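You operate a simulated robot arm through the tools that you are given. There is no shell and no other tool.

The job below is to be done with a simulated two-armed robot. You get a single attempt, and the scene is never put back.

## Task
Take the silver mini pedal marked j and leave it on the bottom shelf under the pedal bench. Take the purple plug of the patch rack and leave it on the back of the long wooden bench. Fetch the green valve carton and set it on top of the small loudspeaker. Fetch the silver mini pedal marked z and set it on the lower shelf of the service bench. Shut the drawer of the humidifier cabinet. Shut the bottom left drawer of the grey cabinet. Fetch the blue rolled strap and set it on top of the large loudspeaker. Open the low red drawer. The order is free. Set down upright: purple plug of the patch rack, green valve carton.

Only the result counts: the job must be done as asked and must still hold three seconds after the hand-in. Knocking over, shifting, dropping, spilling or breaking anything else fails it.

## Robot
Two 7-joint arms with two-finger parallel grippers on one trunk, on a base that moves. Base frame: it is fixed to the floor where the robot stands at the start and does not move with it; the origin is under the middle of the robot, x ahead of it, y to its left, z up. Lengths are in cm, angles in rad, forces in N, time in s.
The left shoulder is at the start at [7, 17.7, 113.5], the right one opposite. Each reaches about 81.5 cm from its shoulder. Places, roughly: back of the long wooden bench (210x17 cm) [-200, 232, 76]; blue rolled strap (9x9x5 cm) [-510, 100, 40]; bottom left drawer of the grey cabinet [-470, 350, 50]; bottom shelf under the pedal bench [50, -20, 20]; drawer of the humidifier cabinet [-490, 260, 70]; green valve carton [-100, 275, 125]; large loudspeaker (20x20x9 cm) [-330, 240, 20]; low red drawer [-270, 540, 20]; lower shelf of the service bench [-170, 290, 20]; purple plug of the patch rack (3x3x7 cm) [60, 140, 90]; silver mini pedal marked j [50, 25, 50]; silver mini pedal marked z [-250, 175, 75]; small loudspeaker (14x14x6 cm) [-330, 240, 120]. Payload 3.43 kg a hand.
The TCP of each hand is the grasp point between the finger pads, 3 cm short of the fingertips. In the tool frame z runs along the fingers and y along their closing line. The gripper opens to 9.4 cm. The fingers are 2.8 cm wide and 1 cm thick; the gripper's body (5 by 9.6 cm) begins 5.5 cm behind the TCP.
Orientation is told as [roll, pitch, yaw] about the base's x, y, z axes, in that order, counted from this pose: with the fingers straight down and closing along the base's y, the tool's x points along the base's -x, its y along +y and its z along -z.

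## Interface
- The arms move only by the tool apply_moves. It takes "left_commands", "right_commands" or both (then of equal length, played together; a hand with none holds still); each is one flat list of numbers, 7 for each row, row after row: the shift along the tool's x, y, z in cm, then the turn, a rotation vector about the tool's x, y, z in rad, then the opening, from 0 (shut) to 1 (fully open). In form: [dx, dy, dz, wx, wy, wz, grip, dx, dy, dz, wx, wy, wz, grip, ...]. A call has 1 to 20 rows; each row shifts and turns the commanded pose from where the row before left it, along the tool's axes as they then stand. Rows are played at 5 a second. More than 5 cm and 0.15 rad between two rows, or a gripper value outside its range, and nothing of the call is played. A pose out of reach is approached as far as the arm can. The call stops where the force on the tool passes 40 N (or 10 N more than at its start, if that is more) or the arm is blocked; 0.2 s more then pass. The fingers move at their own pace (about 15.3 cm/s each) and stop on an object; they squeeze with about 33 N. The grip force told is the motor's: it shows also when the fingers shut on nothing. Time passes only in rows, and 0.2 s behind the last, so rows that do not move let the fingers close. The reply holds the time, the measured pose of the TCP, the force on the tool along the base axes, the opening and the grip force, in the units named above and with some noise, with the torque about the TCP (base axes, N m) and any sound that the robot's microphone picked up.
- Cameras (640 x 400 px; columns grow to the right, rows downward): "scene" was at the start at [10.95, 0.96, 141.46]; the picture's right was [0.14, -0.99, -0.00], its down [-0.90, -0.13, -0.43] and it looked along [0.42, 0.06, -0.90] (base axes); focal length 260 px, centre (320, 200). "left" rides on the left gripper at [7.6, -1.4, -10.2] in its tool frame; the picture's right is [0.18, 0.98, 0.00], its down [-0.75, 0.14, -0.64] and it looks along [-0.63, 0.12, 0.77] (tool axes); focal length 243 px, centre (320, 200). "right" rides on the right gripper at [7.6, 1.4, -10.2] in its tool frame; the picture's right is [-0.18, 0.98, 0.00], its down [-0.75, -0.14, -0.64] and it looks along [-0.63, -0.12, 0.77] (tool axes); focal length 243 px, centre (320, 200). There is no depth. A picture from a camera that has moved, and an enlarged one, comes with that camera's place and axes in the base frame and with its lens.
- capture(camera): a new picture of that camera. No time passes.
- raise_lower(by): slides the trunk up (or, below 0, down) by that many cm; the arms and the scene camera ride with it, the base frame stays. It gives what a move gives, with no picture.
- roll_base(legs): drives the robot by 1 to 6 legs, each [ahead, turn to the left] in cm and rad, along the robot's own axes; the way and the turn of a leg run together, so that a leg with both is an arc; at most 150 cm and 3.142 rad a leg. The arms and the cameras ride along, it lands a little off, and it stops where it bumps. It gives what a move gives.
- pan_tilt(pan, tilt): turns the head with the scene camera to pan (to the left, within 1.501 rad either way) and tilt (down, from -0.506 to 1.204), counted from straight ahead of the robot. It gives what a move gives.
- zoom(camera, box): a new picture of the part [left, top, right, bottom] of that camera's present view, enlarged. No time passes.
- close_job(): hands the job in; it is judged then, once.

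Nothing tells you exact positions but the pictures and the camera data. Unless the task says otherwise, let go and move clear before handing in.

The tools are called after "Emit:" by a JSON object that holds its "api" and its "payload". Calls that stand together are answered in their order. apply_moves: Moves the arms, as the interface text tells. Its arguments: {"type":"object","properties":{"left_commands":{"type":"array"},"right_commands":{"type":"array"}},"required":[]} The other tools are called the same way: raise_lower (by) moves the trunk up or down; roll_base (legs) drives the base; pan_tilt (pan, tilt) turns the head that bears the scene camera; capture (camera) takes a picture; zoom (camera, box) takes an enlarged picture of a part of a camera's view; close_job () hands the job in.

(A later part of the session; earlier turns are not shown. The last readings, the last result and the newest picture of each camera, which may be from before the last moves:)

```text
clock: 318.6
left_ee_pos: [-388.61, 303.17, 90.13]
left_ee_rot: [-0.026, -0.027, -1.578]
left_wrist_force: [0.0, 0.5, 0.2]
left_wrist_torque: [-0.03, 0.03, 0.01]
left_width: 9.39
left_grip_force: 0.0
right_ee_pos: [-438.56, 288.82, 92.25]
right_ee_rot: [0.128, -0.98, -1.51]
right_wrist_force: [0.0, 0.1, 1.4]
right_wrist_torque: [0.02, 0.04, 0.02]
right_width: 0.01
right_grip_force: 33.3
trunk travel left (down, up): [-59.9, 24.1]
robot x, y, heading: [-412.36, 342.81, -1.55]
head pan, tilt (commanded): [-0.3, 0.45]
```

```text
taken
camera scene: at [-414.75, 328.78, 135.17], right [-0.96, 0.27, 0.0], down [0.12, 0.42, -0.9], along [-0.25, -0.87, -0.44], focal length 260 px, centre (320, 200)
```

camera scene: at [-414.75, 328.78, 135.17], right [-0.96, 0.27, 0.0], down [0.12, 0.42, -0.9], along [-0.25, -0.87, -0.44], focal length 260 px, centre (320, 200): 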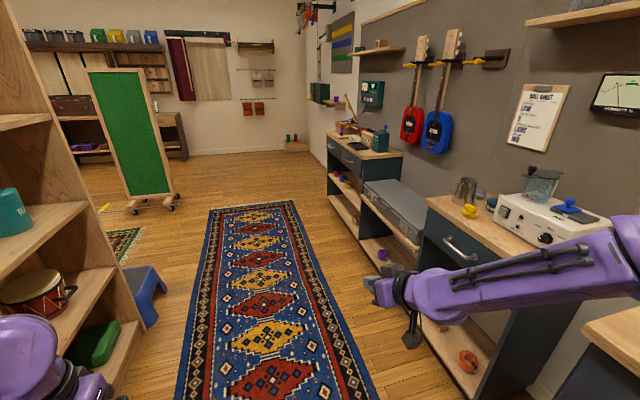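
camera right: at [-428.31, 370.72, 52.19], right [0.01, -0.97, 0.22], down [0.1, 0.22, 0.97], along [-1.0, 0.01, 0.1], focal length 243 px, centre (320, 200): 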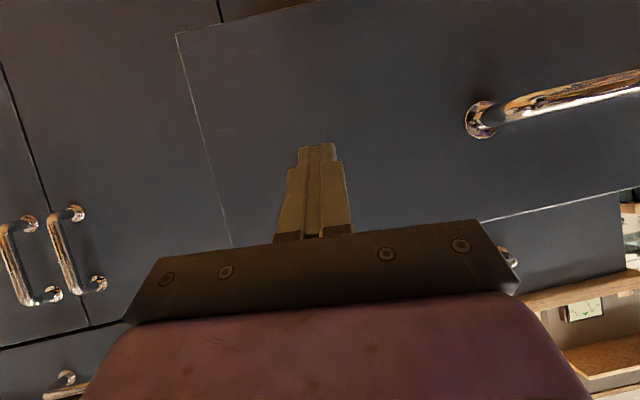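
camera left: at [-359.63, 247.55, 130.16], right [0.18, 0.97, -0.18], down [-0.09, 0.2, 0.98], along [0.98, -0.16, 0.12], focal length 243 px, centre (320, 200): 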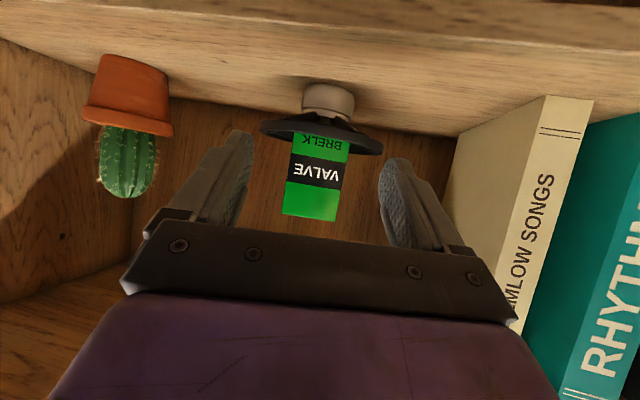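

I see the niche bench with shelves to my right, and further south a cabinet with drawers and an open shelf, where the strap should be. Driving on.

Emit:
{"api": "roll_base", "payload": {"legs": [[150, 0]]}}

Emit:
{"api": "pan_tilt", "payload": {"pan": -0.7, "tilt": 0.6}}

Emit:
{"api": "capture", "payload": {"camera": "scene"}}

```text
clock: 326.1
left_ee_pos: [-385.05, 151.96, 90.14]
left_ee_rot: [-0.027, -0.029, -1.578]
left_wrist_force: [0.1, -0.3, 0.1]
left_wrist_torque: [0.01, -0.02, -0.01]
left_width: 9.44
left_grip_force: 0.1
right_ee_pos: [-435.01, 137.66, 92.33]
right_ee_rot: [0.128, -0.981, -1.512]
right_wrist_force: [-0.1, -0.2, 0.6]
right_wrist_torque: [0.01, -0.01, 0.02]
right_width: 0.0
right_grip_force: 33.1
trunk travel left (down, up): [-59.9, 24.1]
robot x, y, heading: [-408.84, 191.25, -1.544]
head pan, tilt (commanded): [-0.3, 0.45]
```

```text
clock: 326.9
left_ee_pos: [-385.05, 151.97, 90.2]
left_ee_rot: [-0.026, -0.028, -1.579]
left_wrist_force: [-0.2, 0.1, -0.6]
left_wrist_torque: [-0.04, 0.0, 0.0]
left_width: 9.37
left_grip_force: 0.0
right_ee_pos: [-435.03, 137.5, 92.12]
right_ee_rot: [0.127, -0.98, -1.511]
right_wrist_force: [0.6, 0.0, 1.4]
right_wrist_torque: [0.01, -0.01, -0.01]
right_width: 0.0
right_grip_force: 33.3
trunk travel left (down, up): [-59.9, 24.1]
robot x, y, heading: [-408.63, 191.47, -1.543]
head pan, tilt (commanded): [-0.7, 0.6]
```

```text
taken
camera scene: at [-414.2, 179.54, 133.83], right [-0.78, 0.63, 0.0], down [0.35, 0.44, -0.83], along [-0.52, -0.64, -0.56], focal length 260 px, centre (320, 200)
```

scene: 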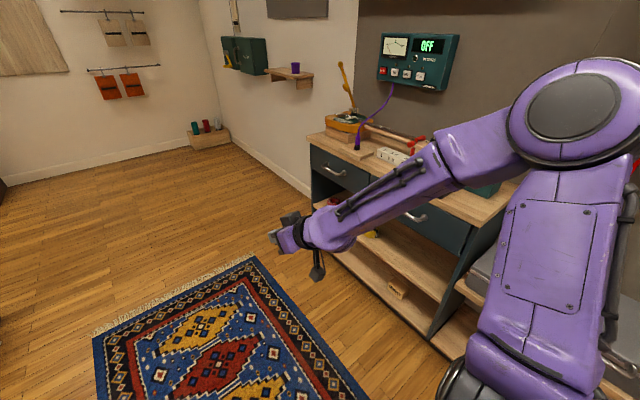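

Emit:
{"api": "apply_moves", "payload": {"right_commands": [0, 0, 0, 0, 0.14, 0, 1, 0, 0, 0, 0, 0.14, 0, 1, 0, 0, 0, 0, 0.14, 0, 1, 0, 0, 0, 0, 0.14, 0, 1, 0, 0, 0, 0, 0.14, 0, 1, 0, 0, 0, 0, 0.14, 0, 1, 0, 0, 0, 0, 0.14, 0, 1, 4, 0, 0, 0, 0, 0, 1, 4, 0, 0, 0, 0, 0, 1, 4, 0, 0, 0, 0, 0, 1, 4, 0, 0, 0, 0, 0, 1]}}

Emit:
{"api": "roll_base", "payload": {"legs": [[75, 0], [0, -1.6]]}}

Emit:
{"api": "pan_tilt", "payload": {"pan": 0.0, "tilt": 0.7}}

Emit:
{"api": "capture", "payload": {"camera": "scene"}}

```text
clock: 329.3
left_ee_pos: [-385.1, 152.19, 90.18]
left_ee_rot: [-0.025, -0.027, -1.578]
left_wrist_force: [-1.8, 0.6, -0.7]
left_wrist_torque: [-0.04, -0.01, 0.0]
left_width: 9.39
left_grip_force: 0.0
right_ee_pos: [-437.85, 153.15, 92.11]
right_ee_rot: [0.094, -0.014, -1.405]
right_wrist_force: [-0.1, 0.8, 0.5]
right_wrist_torque: [0.01, 0.01, 0.0]
right_width: 9.41
right_grip_force: 0.0
right hand out of reach, approached as far as the arm can: row 11
trunk travel left (down, up): [-59.9, 24.1]
robot x, y, heading: [-408.59, 191.17, -1.547]
head pan, tilt (commanded): [-0.7, 0.6]
```

```text
clock: 337.2
left_ee_pos: [-444.75, 92.0, 90.18]
left_ee_rot: [-0.026, -0.027, -3.13]
left_wrist_force: [0.5, 0.2, 0.8]
left_wrist_torque: [-0.01, 0.01, 0.0]
left_width: 9.41
left_grip_force: 0.0
right_ee_pos: [-444.72, 144.86, 91.91]
right_ee_rot: [0.092, -0.008, -2.96]
right_wrist_force: [0.4, -0.1, -0.5]
right_wrist_torque: [0.0, -0.02, -0.02]
right_width: 9.39
right_grip_force: 0.1
trunk travel left (down, up): [-59.9, 24.1]
robot x, y, heading: [-405.67, 116.15, -3.098]
head pan, tilt (commanded): [-0.7, 0.6]
```

```text
clock: 338.3
left_ee_pos: [-444.81, 92.04, 90.13]
left_ee_rot: [-0.024, -0.027, -3.131]
left_wrist_force: [-0.3, 0.1, 0.0]
left_wrist_torque: [0.0, -0.01, 0.02]
left_width: 9.39
left_grip_force: 0.0
right_ee_pos: [-444.77, 144.95, 91.94]
right_ee_rot: [0.094, -0.008, -2.959]
right_wrist_force: [0.2, -0.2, -0.3]
right_wrist_torque: [0.0, -0.03, 0.03]
right_width: 9.4
right_grip_force: 0.1
trunk travel left (down, up): [-59.9, 24.1]
robot x, y, heading: [-405.99, 116.32, -3.095]
head pan, tilt (commanded): [0.0, 0.7]
```

```text
taken
camera scene: at [-419.58, 115.89, 132.96], right [-0.04, 1.0, 0.0], down [0.64, 0.03, -0.76], along [-0.76, -0.03, -0.64], focal length 260 px, centre (320, 200)
```

scene: 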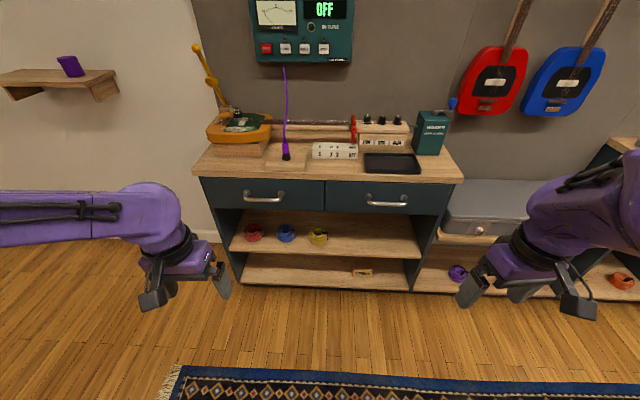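

Now I see red, blue and yellow rolled straps on the open shelf under the drawers. Zooming in.

Emit:
{"api": "zoom", "payload": {"camera": "scene", "box": [220, 170, 440, 310]}}

Emit:
{"api": "raise_lower", "payload": {"by": -30}}

Emit:
{"api": "pan_tilt", "payload": {"pan": 0.0, "tilt": 0.55}}

Emit:
{"api": "capture", "payload": {"camera": "scene"}}

Emit:
{"api": "zoom", "payload": {"camera": "scene", "box": [200, 120, 440, 280]}}

```text
2.86 times, centred on (330, 240) of scene
camera zoom: at [-419.58, 115.89, 132.96], right [-0.04, 1.0, 0.0], down [0.64, 0.03, -0.76], along [-0.76, -0.03, -0.64], focal length 743 px, centre (291, 86)
```

zoom: 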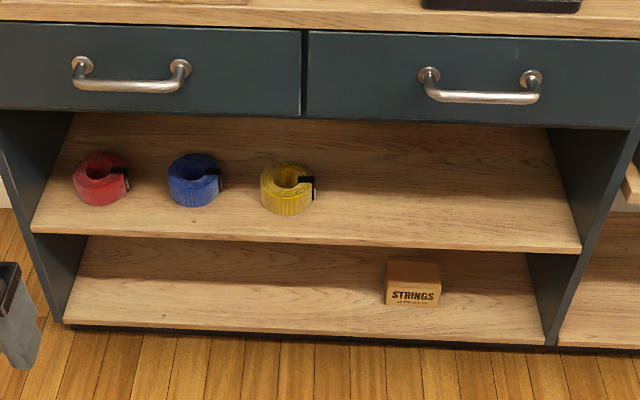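

```text
clock: 341.3
left_ee_pos: [-444.85, 91.97, 60.15]
left_ee_rot: [-0.027, -0.029, -3.129]
left_wrist_force: [-0.7, -0.1, -0.6]
left_wrist_torque: [0.0, 0.0, 0.01]
left_width: 9.39
left_grip_force: 0.1
right_ee_pos: [-444.88, 144.72, 61.9]
right_ee_rot: [0.096, -0.01, -2.96]
right_wrist_force: [0.2, 0.2, -1.1]
right_wrist_torque: [-0.02, 0.0, -0.03]
right_width: 9.4
right_grip_force: 0.0
trunk travel left (down, up): [-29.9, 54.1]
robot x, y, heading: [-405.81, 116.58, -3.102]
head pan, tilt (commanded): [0.0, 0.7]
```

```text
clock: 342.0
left_ee_pos: [-444.8, 91.99, 60.12]
left_ee_rot: [-0.025, -0.029, -3.129]
left_wrist_force: [0.2, -0.8, 0.3]
left_wrist_torque: [0.03, 0.0, 0.0]
left_width: 9.42
left_grip_force: 0.0
right_ee_pos: [-444.85, 144.9, 61.89]
right_ee_rot: [0.094, -0.008, -2.959]
right_wrist_force: [0.2, 1.1, 0.1]
right_wrist_torque: [0.0, -0.01, 0.03]
right_width: 9.42
right_grip_force: 0.0
trunk travel left (down, up): [-29.9, 54.1]
robot x, y, heading: [-405.96, 116.08, -3.097]
head pan, tilt (commanded): [0.0, 0.55]
```

```text
taken
camera scene: at [-420.06, 115.86, 104.27], right [-0.04, 1.0, 0.0], down [0.52, 0.02, -0.85], along [-0.85, -0.04, -0.52], focal length 260 px, centre (320, 200)
```

scene: 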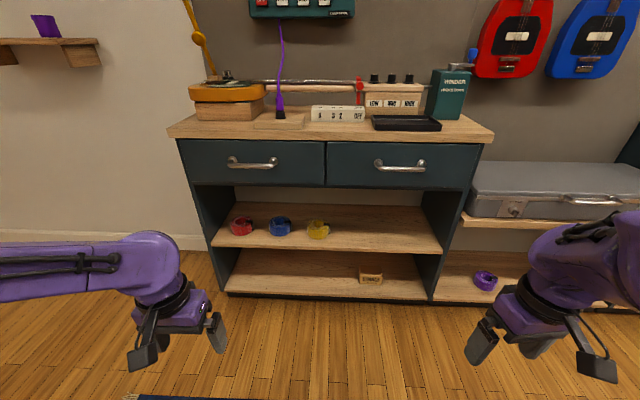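

```text
2.50 times, centred on (320, 200) of scene
camera zoom: at [-420.06, 115.86, 104.27], right [-0.04, 1.0, 0.0], down [0.52, 0.02, -0.85], along [-0.85, -0.04, -0.52], focal length 650 px, centre (320, 200)
```

zoom: 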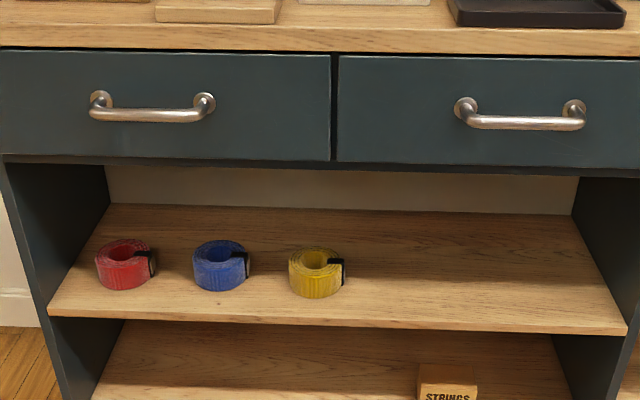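

Blue strap: ring ≈9 cm across with a hole, centre ≈(-506, 95), shelf z≈36.4, drawers overhead at z≈65. It's too wide to grip across, so I'll grip one wall of the ring (one finger in the hole). Pitching the left hand and lowering the trunk.

Emit:
{"api": "apply_moves", "payload": {"left_commands": [0, 0, 0, 0, -0.14, 0, 1, 0, 0, 0, 0, -0.14, 0, 1, 0, 0, 0, 0, -0.14, 0, 1, 0, 0, 0, 0, -0.14, 0, 1]}}

Emit:
{"api": "roll_base", "payload": {"legs": [[28, 0]]}}

Emit:
{"api": "raise_lower", "payload": {"by": -8}}

Emit:
{"api": "capture", "payload": {"camera": "left"}}

Emit:
{"api": "capture", "payload": {"camera": "scene"}}

```text
clock: 343.0
left_ee_pos: [-447.37, 92.05, 60.63]
left_ee_rot: [-0.034, -0.587, -3.114]
left_wrist_force: [0.2, 0.0, -0.2]
left_wrist_torque: [-0.01, -0.03, -0.02]
left_width: 9.4
left_grip_force: 0.0
left hand out of reach, approached as far as the arm can: row 4
right_ee_pos: [-444.87, 144.92, 61.8]
right_ee_rot: [0.094, -0.009, -2.96]
right_wrist_force: [0.0, 0.0, 0.0]
right_wrist_torque: [0.01, -0.04, -0.02]
right_width: 9.4
right_grip_force: 0.0
trunk travel left (down, up): [-29.9, 54.1]
robot x, y, heading: [-406.17, 116.49, -3.096]
head pan, tilt (commanded): [0.0, 0.55]
```

```text
clock: 344.9
left_ee_pos: [-475.36, 90.81, 60.63]
left_ee_rot: [-0.031, -0.584, -3.114]
left_wrist_force: [-0.7, -0.4, -0.9]
left_wrist_torque: [0.0, -0.02, -0.03]
left_width: 9.39
left_grip_force: 0.0
right_ee_pos: [-472.53, 143.72, 61.9]
right_ee_rot: [0.094, -0.008, -2.962]
right_wrist_force: [-0.5, -0.7, -0.1]
right_wrist_torque: [0.02, -0.02, 0.01]
right_width: 9.42
right_grip_force: 0.1
trunk travel left (down, up): [-29.9, 54.1]
robot x, y, heading: [-433.77, 114.93, -3.1]
head pan, tilt (commanded): [0.0, 0.55]
```

```text
clock: 346.1
left_ee_pos: [-475.27, 90.85, 52.68]
left_ee_rot: [-0.031, -0.584, -3.116]
left_wrist_force: [0.5, -0.2, 0.1]
left_wrist_torque: [0.02, 0.01, -0.03]
left_width: 9.39
left_grip_force: 0.1
right_ee_pos: [-472.6, 143.85, 53.78]
right_ee_rot: [0.094, -0.009, -2.962]
right_wrist_force: [-0.5, 0.6, -0.8]
right_wrist_torque: [-0.01, 0.0, 0.04]
right_width: 9.38
right_grip_force: 0.1
trunk travel left (down, up): [-21.9, 62.1]
robot x, y, heading: [-433.7, 114.99, -3.093]
head pan, tilt (commanded): [0.0, 0.55]
```

```text
taken
camera left: at [-463.22, 92.29, 57.1], right [0.16, -0.98, -0.13], down [-0.27, -0.17, 0.95], along [-0.95, -0.12, -0.29], focal length 243 px, centre (320, 200)
```

left: 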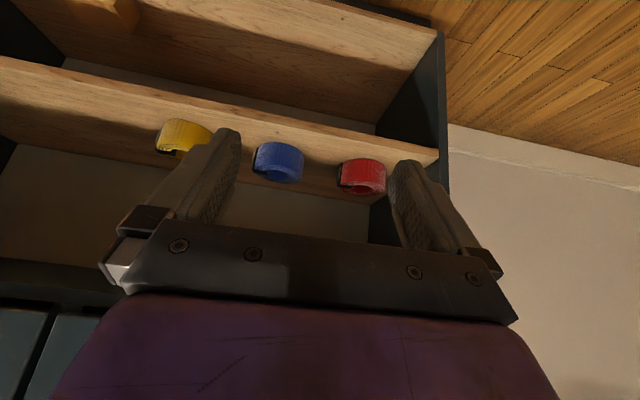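

```text
taken
camera scene: at [-447.92, 114.7, 96.28], right [-0.04, 1.0, 0.0], down [0.52, 0.02, -0.85], along [-0.85, -0.04, -0.52], focal length 260 px, centre (320, 200)
```

scene: 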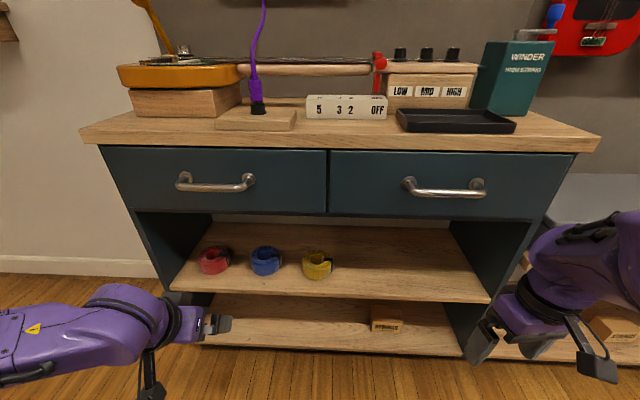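

Emit:
{"api": "zoom", "payload": {"camera": "left", "box": [230, 120, 410, 220]}}

Emit:
{"api": "zoom", "payload": {"camera": "scene", "box": [180, 220, 360, 320]}}

```text
3.56 times, centred on (320, 170) of left
camera zoom: at [-463.22, 92.29, 57.1], right [0.16, -0.98, -0.13], down [-0.27, -0.17, 0.95], along [-0.95, -0.12, -0.29], focal length 863 px, centre (320, 307)
```

zoom: 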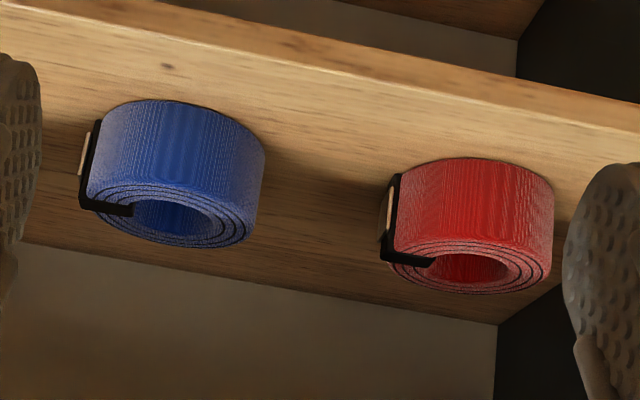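

```text
3.56 times, centred on (270, 270) of scene
camera zoom: at [-447.92, 114.7, 96.28], right [-0.04, 1.0, 0.0], down [0.52, 0.02, -0.85], along [-0.85, -0.04, -0.52], focal length 925 px, centre (498, -49)
```

zoom: 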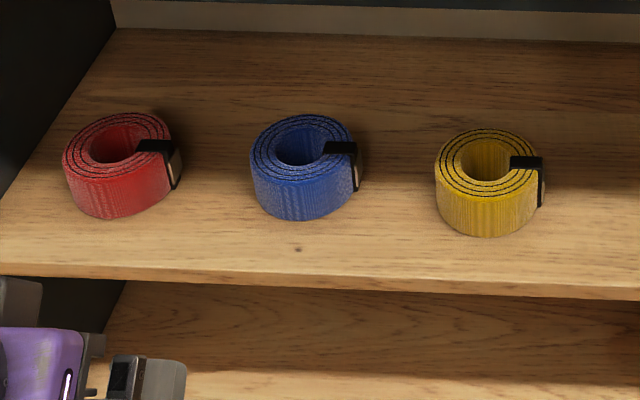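

Ring: outer ≈8.8 cm, hole ≈4.2 cm, top z≈41.2, centre (-505, 95). I'll pitch to about -0.68 and bring the half-open fingers above its left wall.

Emit:
{"api": "apply_moves", "payload": {"left_commands": [0, 0, 0, 0, -0.096, 0, 0.6, -2.46, -0.23, 3.23, 0, 0, 0, 0.6, -2.46, -0.23, 3.23, 0, 0, 0, 0.6, -2.46, -0.23, 3.23, 0, 0, 0, 0.6, -2.46, -0.23, 3.23, 0, 0, 0, 0.6]}}

Emit:
{"api": "capture", "payload": {"camera": "left"}}

Emit:
{"api": "capture", "payload": {"camera": "scene"}}

```text
clock: 347.3
left_ee_pos: [-492.58, 91.71, 49.17]
left_ee_rot: [-0.035, -0.684, -3.113]
left_wrist_force: [-0.1, 0.0, -0.2]
left_wrist_torque: [0.0, -0.03, -0.02]
left_width: 5.64
left_grip_force: 0.0
left hand out of reach, approached as far as the arm can: row 1
right_ee_pos: [-472.61, 143.66, 53.89]
right_ee_rot: [0.095, -0.006, -2.961]
right_wrist_force: [0.0, -0.6, 0.0]
right_wrist_torque: [0.04, -0.03, 0.01]
right_width: 9.39
right_grip_force: 0.0
trunk travel left (down, up): [-21.9, 62.1]
robot x, y, heading: [-434.14, 115.7, -3.1]
head pan, tilt (commanded): [0.0, 0.55]
```

```text
taken
camera left: at [-480.16, 93.22, 52.48], right [0.15, -0.98, -0.14], down [-0.18, -0.17, 0.97], along [-0.97, -0.12, -0.2], focal length 243 px, centre (320, 200)
```

left: 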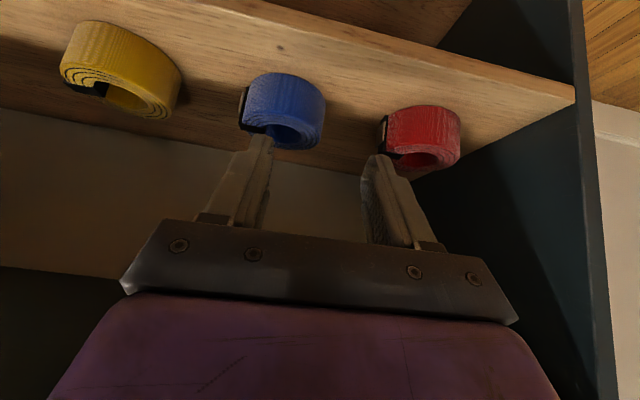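

```text
taken
camera scene: at [-447.95, 114.72, 96.27], right [-0.04, 1.0, 0.0], down [0.52, 0.02, -0.85], along [-0.85, -0.04, -0.52], focal length 260 px, centre (320, 200)
```

scene: 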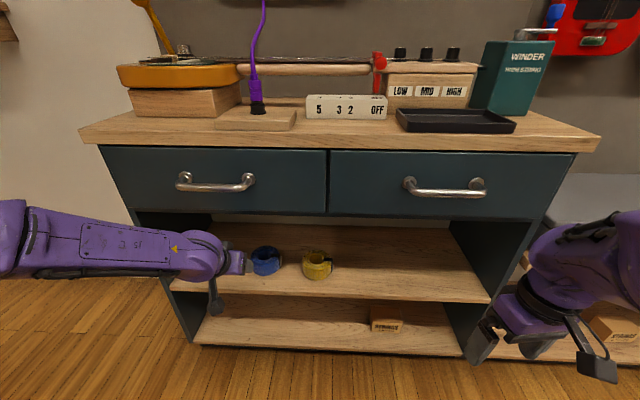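

Emit:
{"api": "apply_moves", "payload": {"left_commands": [-1.99, 0, 3.03, 0, 0, 0, 0.6, -1.99, 0, 3.03, 0, 0, 0, 0.6]}}

Emit:
{"api": "capture", "payload": {"camera": "left"}}

Emit:
{"api": "zoom", "payload": {"camera": "scene", "box": [180, 200, 360, 320]}}

```text
clock: 347.9
left_ee_pos: [-499.58, 91.6, 46.93]
left_ee_rot: [-0.035, -0.681, -3.109]
left_wrist_force: [1.0, -0.4, 0.2]
left_wrist_torque: [-0.01, -0.01, -0.04]
left_width: 5.64
left_grip_force: 0.0
right_ee_pos: [-472.59, 143.72, 53.82]
right_ee_rot: [0.094, -0.006, -2.961]
right_wrist_force: [0.3, -0.2, 0.0]
right_wrist_torque: [-0.03, 0.02, 0.0]
right_width: 9.4
right_grip_force: 0.0
trunk travel left (down, up): [-21.9, 62.1]
robot x, y, heading: [-433.86, 115.1, -3.1]
head pan, tilt (commanded): [0.0, 0.55]
```

```text
taken
camera left: at [-487.17, 93.17, 50.16], right [0.15, -0.98, -0.14], down [-0.18, -0.17, 0.97], along [-0.97, -0.12, -0.2], focal length 243 px, centre (320, 200)
```

left: 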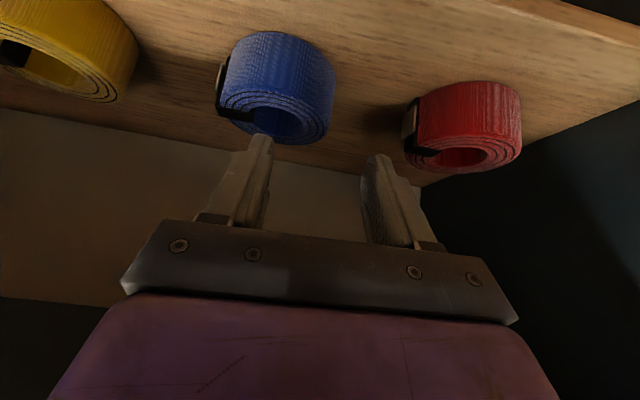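

```text
3.33 times, centred on (270, 260) of scene
camera zoom: at [-447.97, 114.7, 96.27], right [-0.04, 1.0, 0.0], down [0.52, 0.02, -0.85], along [-0.85, -0.04, -0.52], focal length 867 px, centre (487, 0)
```

zoom: 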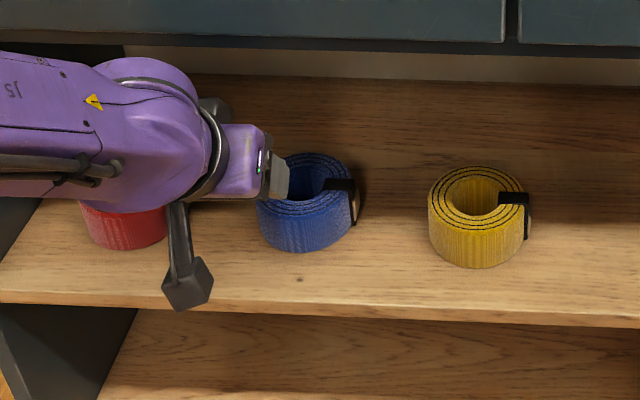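

Hole centre confirmed ≈(-504.8, 95). Inserting along the finger direction.

Emit:
{"api": "apply_moves", "payload": {"left_commands": [-0.18, 0, 3.04, 0, 0, 0, 0.6, -0.1, 0, 1.6, 0, 0, 0, 0.6, -0.08, 0, 1.4, 0, 0, 0, 0.6]}}

Emit:
{"api": "capture", "payload": {"camera": "left"}}

Emit:
{"api": "zoom", "payload": {"camera": "scene", "box": [180, 200, 360, 320]}}

```text
clock: 348.8
left_ee_pos: [-503.91, 91.91, 43.56]
left_ee_rot: [-0.043, -0.704, -3.103]
left_wrist_force: [-1.0, 0.2, 16.9]
left_wrist_torque: [0.57, 0.19, -0.01]
left_width: 5.69
left_grip_force: 0.4
right_ee_pos: [-472.52, 143.7, 54.0]
right_ee_rot: [0.097, -0.01, -2.96]
right_wrist_force: [0.0, 0.7, -0.3]
right_wrist_torque: [-0.04, 0.0, 0.03]
right_width: 9.42
right_grip_force: 0.1
trunk travel left (down, up): [-21.9, 62.1]
robot x, y, heading: [-434.02, 114.9, -3.096]
head pan, tilt (commanded): [0.0, 0.55]
stopped in row 3 (left hand): the force on the tool passed its limit at 59 N (the readings are from after the stop); the commanded pose is now the measured one
```

```text
taken
camera left: at [-491.52, 93.4, 46.57], right [0.15, -0.98, -0.15], down [-0.16, -0.17, 0.97], along [-0.98, -0.12, -0.18], focal length 243 px, centre (320, 200)
```

left: 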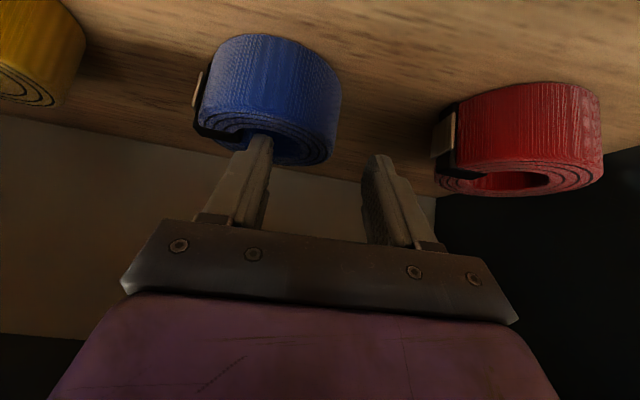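

```text
3.33 times, centred on (270, 260) of scene
camera zoom: at [-447.67, 114.75, 96.32], right [-0.04, 1.0, 0.0], down [0.52, 0.02, -0.85], along [-0.85, -0.04, -0.52], focal length 867 px, centre (487, 0)
```

zoom: 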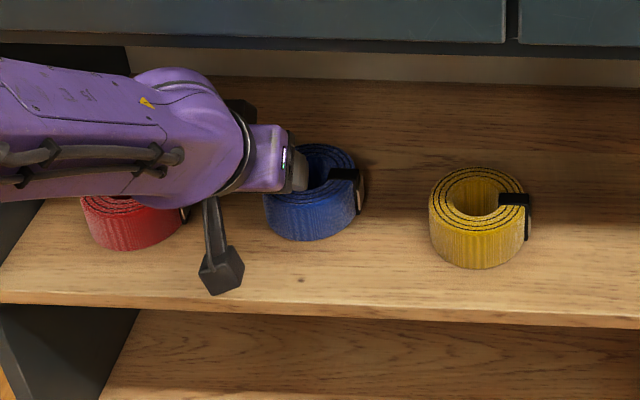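

The finger met a solid top (the hole isn't really open). So I'll instead straddle the roll across its ~8.9 cm diameter with fully open fingers (9.4 cm). Backing out first.

Emit:
{"api": "apply_moves", "payload": {"left_commands": [0, 0, -3, 0, 0, 0, 0.6, 0, 0, -3.5, 0, 0, 0, 0.6, 3.5, 0, -2.8, 0, 0, 0, 0.8, 3.5, 0, -2.8, 0, 0, 0, 1, 3.5, 0, -2.8, 0, 0, 0, 1]}}

Emit:
{"api": "raise_lower", "payload": {"by": -12}}

Emit:
{"api": "capture", "payload": {"camera": "left"}}

Emit:
{"api": "zoom", "payload": {"camera": "scene", "box": [160, 160, 400, 320]}}

```text
clock: 350.0
left_ee_pos: [-486.04, 91.85, 47.84]
left_ee_rot: [-0.04, -0.693, -3.106]
left_wrist_force: [-0.1, 0.3, 0.0]
left_wrist_torque: [0.0, 0.01, 0.02]
left_width: 9.4
left_grip_force: 0.1
right_ee_pos: [-472.55, 143.68, 53.91]
right_ee_rot: [0.096, -0.009, -2.96]
right_wrist_force: [0.4, 0.4, 0.3]
right_wrist_torque: [0.04, -0.03, 0.03]
right_width: 9.42
right_grip_force: 0.1
trunk travel left (down, up): [-21.9, 62.1]
robot x, y, heading: [-433.66, 115.5, -3.099]
head pan, tilt (commanded): [0.0, 0.55]
```

```text
clock: 351.5
left_ee_pos: [-486.12, 91.86, 35.79]
left_ee_rot: [-0.04, -0.692, -3.108]
left_wrist_force: [0.5, -0.8, 0.0]
left_wrist_torque: [-0.02, 0.0, -0.01]
left_width: 9.41
left_grip_force: 0.1
right_ee_pos: [-472.51, 143.76, 41.88]
right_ee_rot: [0.096, -0.008, -2.961]
right_wrist_force: [-0.5, 0.5, -0.7]
right_wrist_torque: [-0.02, -0.01, 0.0]
right_width: 9.42
right_grip_force: 0.0
trunk travel left (down, up): [-9.9, 74.1]
robot x, y, heading: [-433.93, 115.4, -3.097]
head pan, tilt (commanded): [0.0, 0.55]
```

```text
taken
camera left: at [-473.68, 93.35, 38.96], right [0.15, -0.98, -0.15], down [-0.17, -0.17, 0.97], along [-0.97, -0.12, -0.19], focal length 243 px, centre (320, 200)
```

left: 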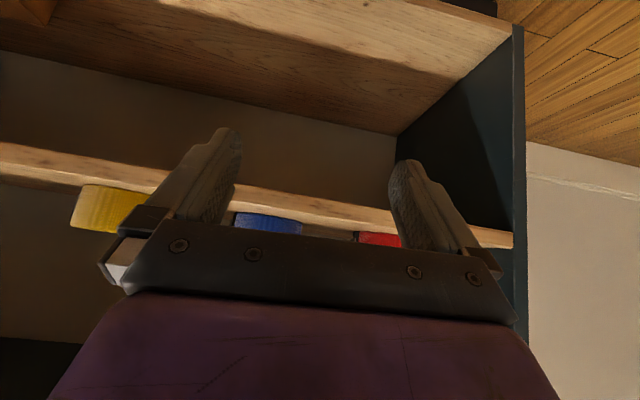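

```text
2.50 times, centred on (280, 240) of scene
camera zoom: at [-447.9, 114.69, 84.28], right [-0.04, 1.0, 0.0], down [0.52, 0.02, -0.85], along [-0.85, -0.04, -0.52], focal length 650 px, centre (420, 100)
```

zoom: 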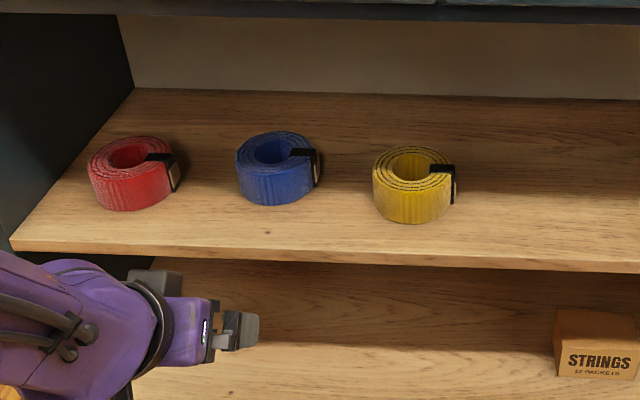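

Emit:
{"api": "zoom", "payload": {"camera": "scene", "box": [238, 170, 318, 220]}}

Emit:
{"api": "apply_moves", "payload": {"left_commands": [-1.5, -1.0, -2, 0, -0.1, 0, 1, -1.5, -1.0, -2, 0, -0.1, 0, 1, -1.5, -1.0, -2, 0, -0.1, 0, 1]}}

Emit:
{"api": "capture", "payload": {"camera": "left"}}

```text
8.00 times, centred on (278, 195) of scene
camera zoom: at [-447.9, 114.69, 84.28], right [-0.04, 1.0, 0.0], down [0.52, 0.02, -0.85], along [-0.85, -0.04, -0.52], focal length 2081 px, centre (656, 240)
```

zoom: 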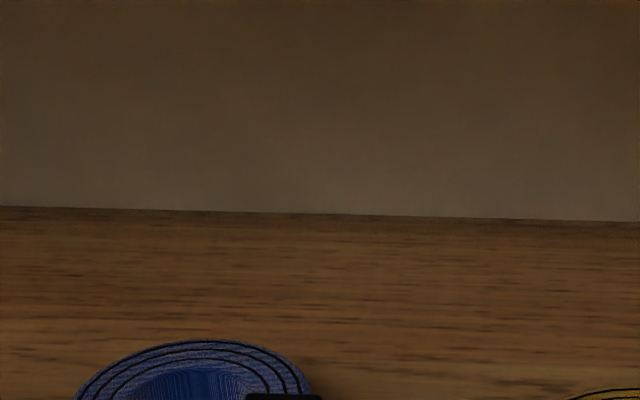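

```text
clock: 352.3
left_ee_pos: [-485.18, 94.52, 42.93]
left_ee_rot: [-0.061, -0.984, -3.083]
left_wrist_force: [0.1, 0.5, 0.0]
left_wrist_torque: [0.03, -0.01, 0.0]
left_width: 9.41
left_grip_force: 0.1
left hand out of reach, approached as far as the arm can: row 3
right_ee_pos: [-472.61, 143.66, 41.79]
right_ee_rot: [0.094, -0.006, -2.963]
right_wrist_force: [0.2, 0.3, -0.7]
right_wrist_torque: [-0.01, 0.01, -0.01]
right_width: 9.4
right_grip_force: 0.0
trunk travel left (down, up): [-9.9, 74.1]
robot x, y, heading: [-433.71, 115.02, -3.104]
head pan, tilt (commanded): [0.0, 0.55]
```

```text
taken
camera left: at [-472.42, 96.07, 42.39], right [0.11, -0.98, -0.19], down [0.12, -0.17, 0.98], along [-0.99, -0.13, 0.1], focal length 243 px, centre (320, 200)
```

left: 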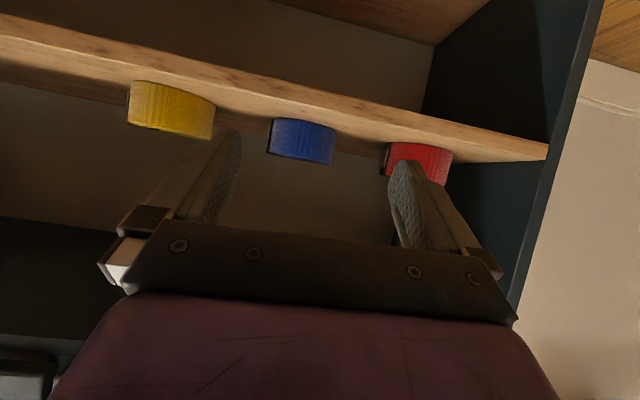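

Emit:
{"api": "zoom", "payload": {"camera": "left", "box": [250, 100, 350, 180]}}

Emit:
{"api": "zoom", "payload": {"camera": "scene", "box": [230, 200, 330, 260]}}

```text
5.00 times, centred on (300, 140) of left
camera zoom: at [-472.42, 96.07, 42.39], right [0.11, -0.98, -0.19], down [0.12, -0.17, 0.98], along [-0.99, -0.13, 0.1], focal length 1213 px, centre (420, 500)
```

zoom: 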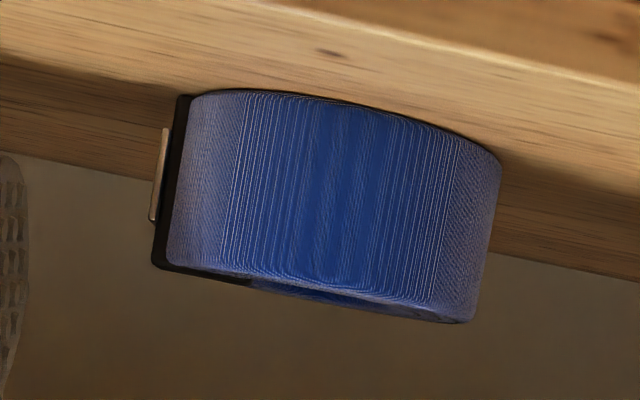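

```text
6.40 times, centred on (280, 230) of scene
camera zoom: at [-447.92, 114.65, 84.27], right [-0.04, 1.0, 0.0], down [0.52, 0.02, -0.85], along [-0.85, -0.04, -0.52], focal length 1664 px, centre (576, 8)
```

zoom: 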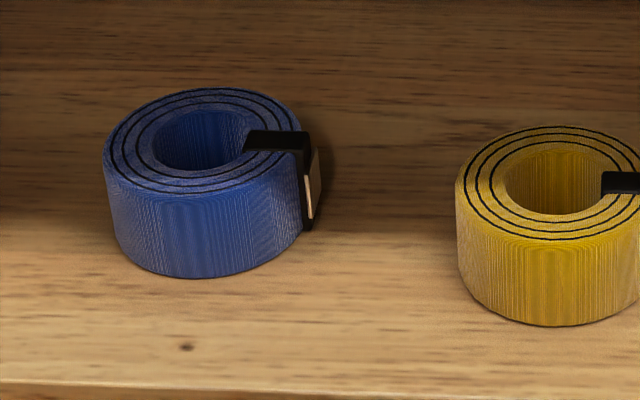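

The roll is ≈9.0 cm, but its clip on the right makes it ≈9.6 across y. Approaching rotated ~22° to the left avoids the clip. I'll shift right and yaw the hand left.

Emit:
{"api": "apply_moves", "payload": {"left_commands": [-0.87, -4.5, 1.5, 0, 0, 0, 1, -0.87, -4.5, 1.5, 0, 0, 0, 1, 0, 0, 0, -0.1055, -0.004, -0.07, 1, 0, 0, 0, -0.1055, -0.004, -0.07, 1, 0, 0, 0, -0.1055, -0.004, -0.07, 1, 0, 0, 0, 0, 0, 0, 1]}}

Emit:
{"api": "capture", "payload": {"camera": "left"}}

Emit:
{"api": "zoom", "payload": {"camera": "scene", "box": [180, 180, 400, 330]}}

```text
clock: 353.7
left_ee_pos: [-488.91, 103.7, 43.76]
left_ee_rot: [-0.107, -0.989, -2.657]
left_wrist_force: [0.1, 0.3, 0.5]
left_wrist_torque: [0.02, -0.03, 0.01]
left_width: 9.41
left_grip_force: 0.1
right_ee_pos: [-472.54, 143.77, 41.8]
right_ee_rot: [0.095, -0.009, -2.96]
right_wrist_force: [-0.8, -0.2, 0.0]
right_wrist_torque: [0.02, -0.01, -0.05]
right_width: 9.39
right_grip_force: 0.1
trunk travel left (down, up): [-9.9, 74.1]
robot x, y, heading: [-433.95, 115.31, -3.096]
head pan, tilt (commanded): [0.0, 0.55]
```

```text
taken
camera left: at [-477.66, 109.94, 43.21], right [0.47, -0.86, -0.21], down [0.19, -0.14, 0.97], along [-0.86, -0.49, 0.1], focal length 243 px, centre (320, 200)
```

left: 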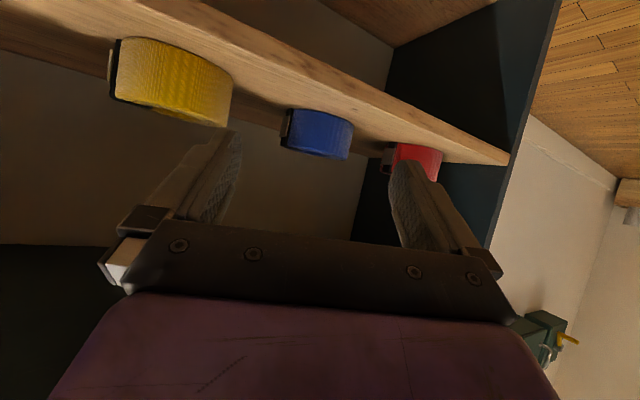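

```text
2.67 times, centred on (290, 255) of scene
camera zoom: at [-447.9, 114.7, 84.27], right [-0.04, 1.0, 0.0], down [0.52, 0.02, -0.85], along [-0.85, -0.04, -0.52], focal length 694 px, centre (400, 53)
```

zoom: 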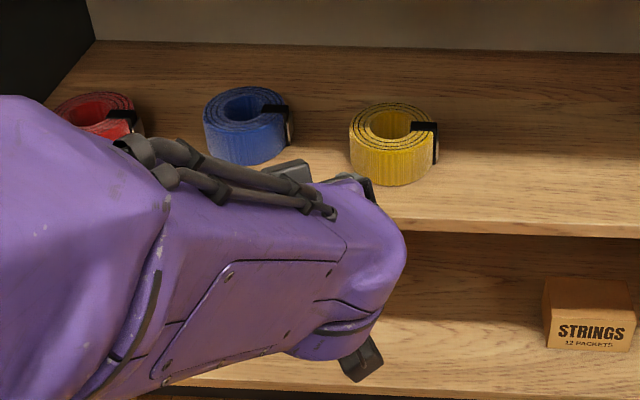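

Emit:
{"api": "apply_moves", "payload": {"left_commands": [0, 0, 0, -0.033, 0, 0.05, 1, 3.1, 1.3, 2.0, 0, 0, 0, 1, 0, 0, 0, 0, 0, 0, 1]}}

Emit:
{"api": "capture", "payload": {"camera": "left"}}

```text
clock: 354.5
left_ee_pos: [-488.26, 102.18, 39.33]
left_ee_rot: [0.044, -0.993, -2.787]
left_wrist_force: [0.2, 0.8, -0.1]
left_wrist_torque: [0.03, 0.0, -0.03]
left_width: 9.41
left_grip_force: 0.0
right_ee_pos: [-472.63, 143.7, 41.84]
right_ee_rot: [0.096, -0.009, -2.96]
right_wrist_force: [0.0, -0.2, 0.1]
right_wrist_torque: [-0.04, 0.01, -0.01]
right_width: 9.39
right_grip_force: 0.1
trunk travel left (down, up): [-9.9, 74.1]
robot x, y, heading: [-433.9, 115.33, -3.103]
head pan, tilt (commanded): [0.0, 0.55]
```

```text
taken
camera left: at [-476.92, 108.41, 38.58], right [0.47, -0.87, -0.13], down [0.16, -0.06, 0.99], along [-0.87, -0.49, 0.11], focal length 243 px, centre (320, 200)
```

left: 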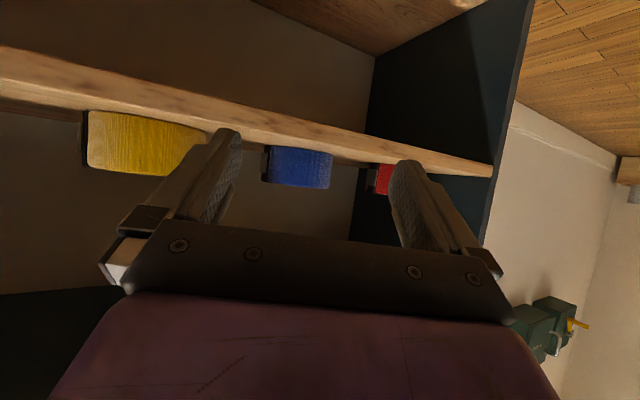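

Aligned along the 22° approach. Small correction (right 0.55, up 0.6), then advance until the fingertips reach the roll.

Emit:
{"api": "apply_moves", "payload": {"left_commands": [-0.5, -0.55, -0.33, 0, 0, 0, 1, -2.4, 0, 3.69, 0, 0, 0, 1, -2.4, 0, 3.69, 0, 0, 0, 1, -1.64, 0, 2.51, 0, 0, 0, 1]}}

Emit:
{"api": "capture", "payload": {"camera": "left"}}

Emit:
{"api": "zoom", "payload": {"camera": "scene", "box": [180, 180, 400, 330]}}

```text
clock: 355.5
left_ee_pos: [-499.31, 98.24, 40.06]
left_ee_rot: [0.052, -0.993, -2.792]
left_wrist_force: [0.2, -1.3, 0.2]
left_wrist_torque: [-0.03, -0.05, -0.03]
left_width: 9.4
left_grip_force: 0.0
right_ee_pos: [-472.61, 143.76, 41.86]
right_ee_rot: [0.096, -0.007, -2.961]
right_wrist_force: [0.3, 0.5, 0.4]
right_wrist_torque: [-0.01, -0.01, 0.02]
right_width: 9.38
right_grip_force: 0.1
trunk travel left (down, up): [-9.9, 74.1]
robot x, y, heading: [-433.49, 115.13, -3.103]
head pan, tilt (commanded): [0.0, 0.55]
```

```text
taken
camera left: at [-488.04, 104.46, 39.31], right [0.47, -0.87, -0.13], down [0.16, -0.06, 0.99], along [-0.87, -0.48, 0.11], focal length 243 px, centre (320, 200)
```

left: 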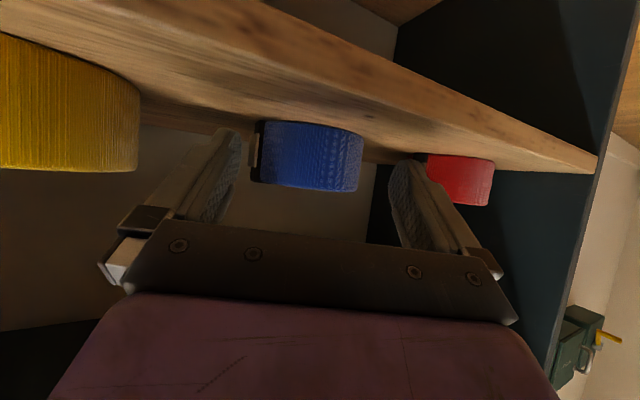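

```text
2.67 times, centred on (290, 255) of scene
camera zoom: at [-447.9, 114.69, 84.27], right [-0.04, 1.0, 0.0], down [0.52, 0.02, -0.85], along [-0.85, -0.04, -0.52], focal length 694 px, centre (400, 53)
```

zoom: 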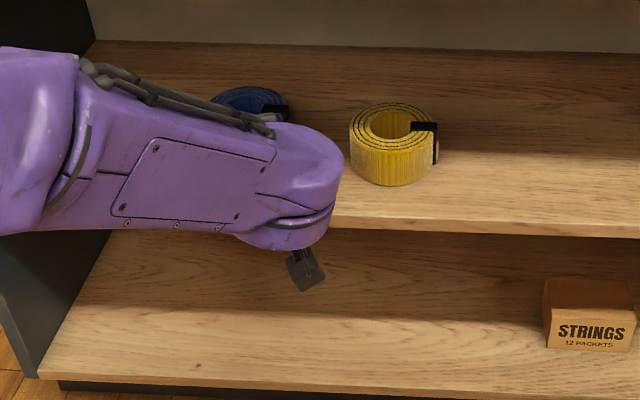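

Well aligned (offset ≈0.2 cm). Advancing the fingers around the roll.

Emit:
{"api": "apply_moves", "payload": {"left_commands": [-1.09, 0.05, 1.68, 0, 0, 0, 1, -1.09, 0.05, 1.68, 0, 0, 0, 1, -1.09, 0.05, 1.68, 0, 0, 0, 1]}}

Emit:
{"api": "capture", "payload": {"camera": "left"}}

```text
clock: 356.3
left_ee_pos: [-504.93, 95.82, 40.04]
left_ee_rot: [0.049, -0.992, -2.793]
left_wrist_force: [-0.3, -0.5, 1.3]
left_wrist_torque: [0.05, 0.07, 0.04]
left_width: 9.41
left_grip_force: 0.0
right_ee_pos: [-472.63, 143.77, 42.01]
right_ee_rot: [0.096, -0.01, -2.959]
right_wrist_force: [0.6, -0.4, -0.1]
right_wrist_torque: [-0.01, 0.01, 0.02]
right_width: 9.4
right_grip_force: 0.0
trunk travel left (down, up): [-9.9, 74.1]
robot x, y, heading: [-433.74, 115.06, -3.096]
head pan, tilt (commanded): [0.0, 0.55]
```

```text
taken
camera left: at [-493.59, 101.95, 39.26], right [0.47, -0.87, -0.13], down [0.16, -0.06, 0.99], along [-0.87, -0.48, 0.11], focal length 243 px, centre (320, 200)
```

left: 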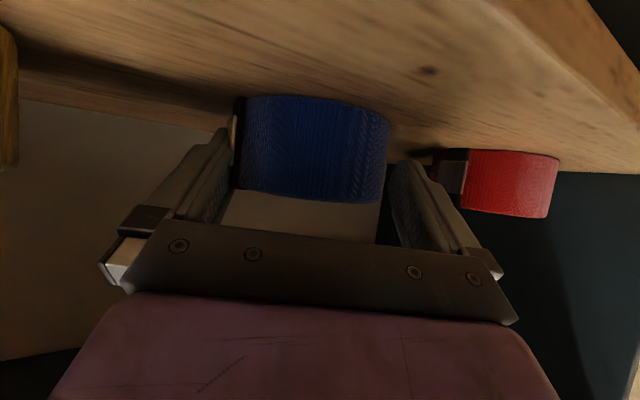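

The roll is between the fingers. Advancing 1.6 cm more and closing.

Emit:
{"api": "apply_moves", "payload": {"left_commands": [-0.87, 0, 1.34, 0, 0, 0, 1, 0, 0, 0, 0, 0, 0, 0.8, 0, 0, 0, 0, 0, 0, 0.4, 0, 0, 0, 0, 0, 0, 0, 0, 0, 0, 0, 0, 0, 0]}}

Emit:
{"api": "capture", "payload": {"camera": "left"}}

```text
clock: 357.5
left_ee_pos: [-506.36, 95.3, 39.85]
left_ee_rot: [0.049, -0.993, -2.794]
left_wrist_force: [1.3, -0.1, 0.0]
left_wrist_torque: [0.08, -0.02, -0.01]
left_width: 8.49
left_grip_force: 33.2
right_ee_pos: [-472.63, 143.76, 41.81]
right_ee_rot: [0.096, -0.009, -2.959]
right_wrist_force: [0.1, 0.0, -1.6]
right_wrist_torque: [-0.02, 0.04, 0.01]
right_width: 9.41
right_grip_force: 0.1
trunk travel left (down, up): [-9.9, 74.1]
robot x, y, heading: [-433.68, 115.42, -3.1]
head pan, tilt (commanded): [0.0, 0.55]
```

```text
taken
camera left: at [-495.01, 101.48, 39.15], right [0.47, -0.87, -0.13], down [0.16, -0.06, 0.99], along [-0.87, -0.48, 0.11], focal length 243 px, centre (320, 200)
```

left: 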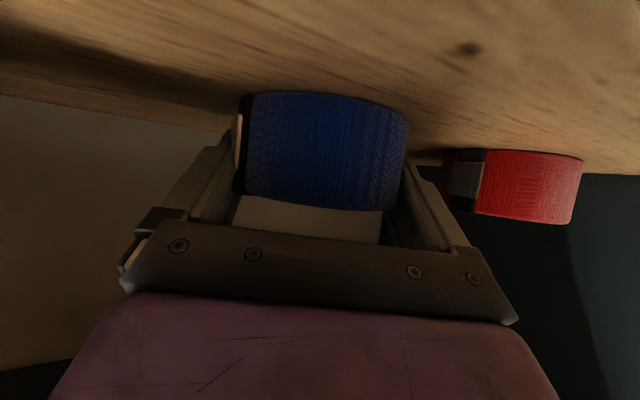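

Gripped (8.5 cm, 33 N). Lifting 2 cm and withdrawing along the approach line.

Emit:
{"api": "apply_moves", "payload": {"left_commands": [-0.84, 0.02, -0.55, 0, 0, 0, 0, -0.84, 0.02, -0.55, 0, 0, 0, 0, 1.2, 0, -1.85, 0, 0, 0, 0, 2.4, 0, -3.69, 0, 0, 0, 0, 2.4, 0, -3.69, 0, 0, 0, 0, 2.4, 0, -3.69, 0, 0, 0, 0, 2.4, 0, -3.69, 0, 0, 0, 0]}}

Emit:
{"api": "capture", "payload": {"camera": "left"}}

Emit:
{"api": "capture", "payload": {"camera": "scene"}}

```text
clock: 359.1
left_ee_pos: [-487.74, 102.85, 41.99]
left_ee_rot: [0.049, -0.994, -2.792]
left_wrist_force: [-0.3, -0.2, -1.5]
left_wrist_torque: [0.03, -0.01, -0.01]
left_width: 8.48
left_grip_force: 33.3
right_ee_pos: [-472.57, 143.76, 41.88]
right_ee_rot: [0.095, -0.009, -2.96]
right_wrist_force: [-0.5, 0.0, 0.6]
right_wrist_torque: [-0.04, -0.03, 0.02]
right_width: 9.41
right_grip_force: 0.1
trunk travel left (down, up): [-9.9, 74.1]
robot x, y, heading: [-433.72, 115.22, -3.097]
head pan, tilt (commanded): [0.0, 0.55]
```

```text
taken
camera left: at [-476.51, 109.09, 41.32], right [0.47, -0.87, -0.13], down [0.16, -0.06, 0.99], along [-0.87, -0.48, 0.11], focal length 243 px, centre (320, 200)
```

left: 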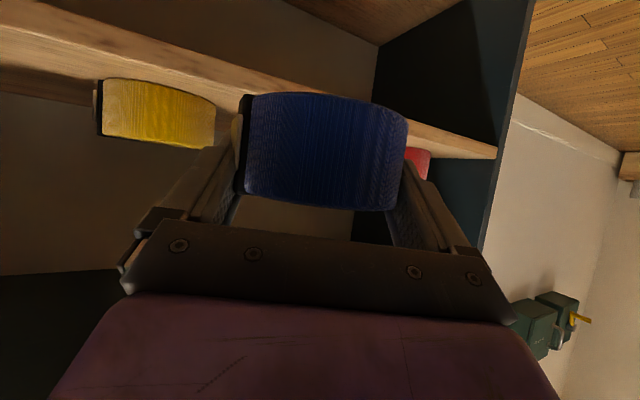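

```text
taken
camera scene: at [-447.92, 114.69, 84.27], right [-0.04, 1.0, 0.0], down [0.52, 0.02, -0.85], along [-0.85, -0.04, -0.52], focal length 260 px, centre (320, 200)
```

scene: 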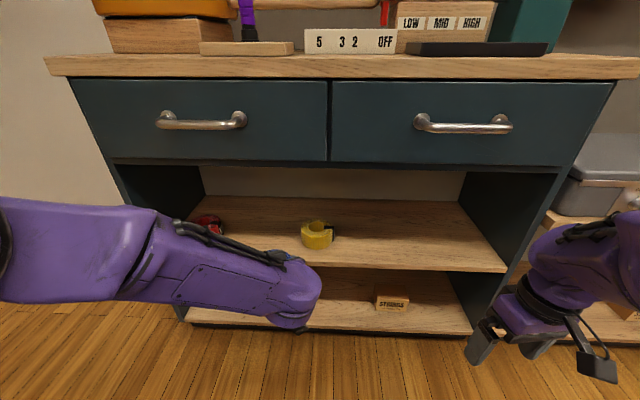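

The blue strap is held; the neighbours are untouched. I'll back up, raise the trunk, and drive back to face the bookshelf.

Emit:
{"api": "roll_base", "payload": {"legs": [[-12, 0]]}}

Emit:
{"api": "raise_lower", "payload": {"by": 40}}

Emit:
{"api": "roll_base", "payload": {"legs": [[0, -1.6], [120, 0], [0, -1.58]]}}

Emit:
{"api": "pan_tilt", "payload": {"pan": 0.0, "tilt": 0.6}}

Emit:
{"api": "capture", "payload": {"camera": "scene"}}

```text
clock: 360.3
left_ee_pos: [-475.89, 103.41, 41.98]
left_ee_rot: [0.048, -0.991, -2.792]
left_wrist_force: [-0.3, 0.1, -1.2]
left_wrist_torque: [0.02, 0.0, 0.01]
left_width: 8.49
left_grip_force: 33.1
right_ee_pos: [-460.63, 144.24, 41.87]
right_ee_rot: [0.095, -0.007, -2.96]
right_wrist_force: [0.9, 0.0, 0.4]
right_wrist_torque: [-0.01, -0.02, 0.02]
right_width: 9.37
right_grip_force: 0.2
trunk travel left (down, up): [-9.9, 74.1]
robot x, y, heading: [-421.93, 115.77, -3.1]
head pan, tilt (commanded): [0.0, 0.55]
```

```text
clock: 364.2
left_ee_pos: [-475.99, 103.3, 81.98]
left_ee_rot: [0.049, -0.992, -2.794]
left_wrist_force: [0.1, 0.0, -1.4]
left_wrist_torque: [0.03, 0.0, 0.0]
left_width: 8.31
left_grip_force: 33.3
right_ee_pos: [-460.74, 144.06, 81.8]
right_ee_rot: [0.097, -0.008, -2.96]
right_wrist_force: [0.3, 1.0, 0.4]
right_wrist_torque: [-0.01, -0.03, 0.01]
right_width: 9.4
right_grip_force: 0.0
trunk travel left (down, up): [-49.9, 34.1]
robot x, y, heading: [-421.85, 115.6, -3.097]
head pan, tilt (commanded): [0.0, 0.55]
```

```text
clock: 378.0
left_ee_pos: [-370.5, 248.25, 82.12]
left_ee_rot: [0.049, -0.993, 0.307]
left_wrist_force: [-0.6, 0.4, -1.4]
left_wrist_torque: [-0.03, 0.03, 0.01]
left_width: 8.27
left_grip_force: 32.8
right_ee_pos: [-387.31, 208.1, 81.94]
right_ee_rot: [0.096, -0.008, 0.137]
right_wrist_force: [-0.5, -0.5, -0.5]
right_wrist_torque: [0.01, 0.01, 0.02]
right_width: 9.41
right_grip_force: 0.0
trunk travel left (down, up): [-49.9, 34.1]
robot x, y, heading: [-424.91, 238.19, -0.001]
head pan, tilt (commanded): [0.0, 0.55]
```

```text
clock: 378.7
left_ee_pos: [-370.35, 248.26, 82.02]
left_ee_rot: [0.049, -0.995, 0.308]
left_wrist_force: [0.8, -0.3, -1.6]
left_wrist_torque: [-0.01, 0.03, 0.05]
left_width: 8.28
left_grip_force: 32.3
right_ee_pos: [-387.31, 208.1, 81.73]
right_ee_rot: [0.097, -0.007, 0.139]
right_wrist_force: [0.7, -0.1, -0.8]
right_wrist_torque: [0.01, 0.04, 0.04]
right_width: 9.41
right_grip_force: 0.0
trunk travel left (down, up): [-49.9, 34.1]
robot x, y, heading: [-424.95, 237.87, 0.001]
head pan, tilt (commanded): [0.0, 0.6]
```

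```text
taken
camera scene: at [-411.11, 238.33, 123.82], right [0.0, -1.0, 0.0], down [-0.56, 0.0, -0.83], along [0.83, 0.0, -0.56], focal length 260 px, centre (320, 200)
```

scene: 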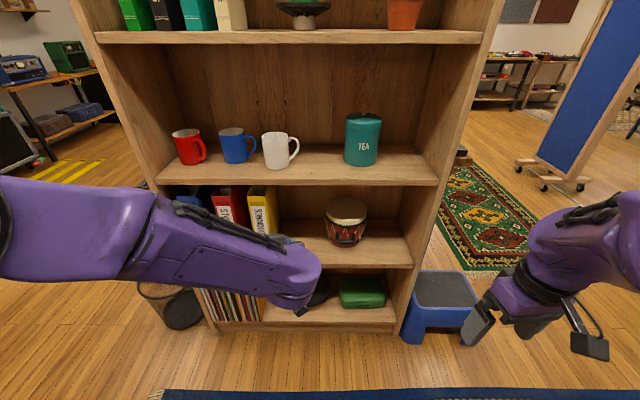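

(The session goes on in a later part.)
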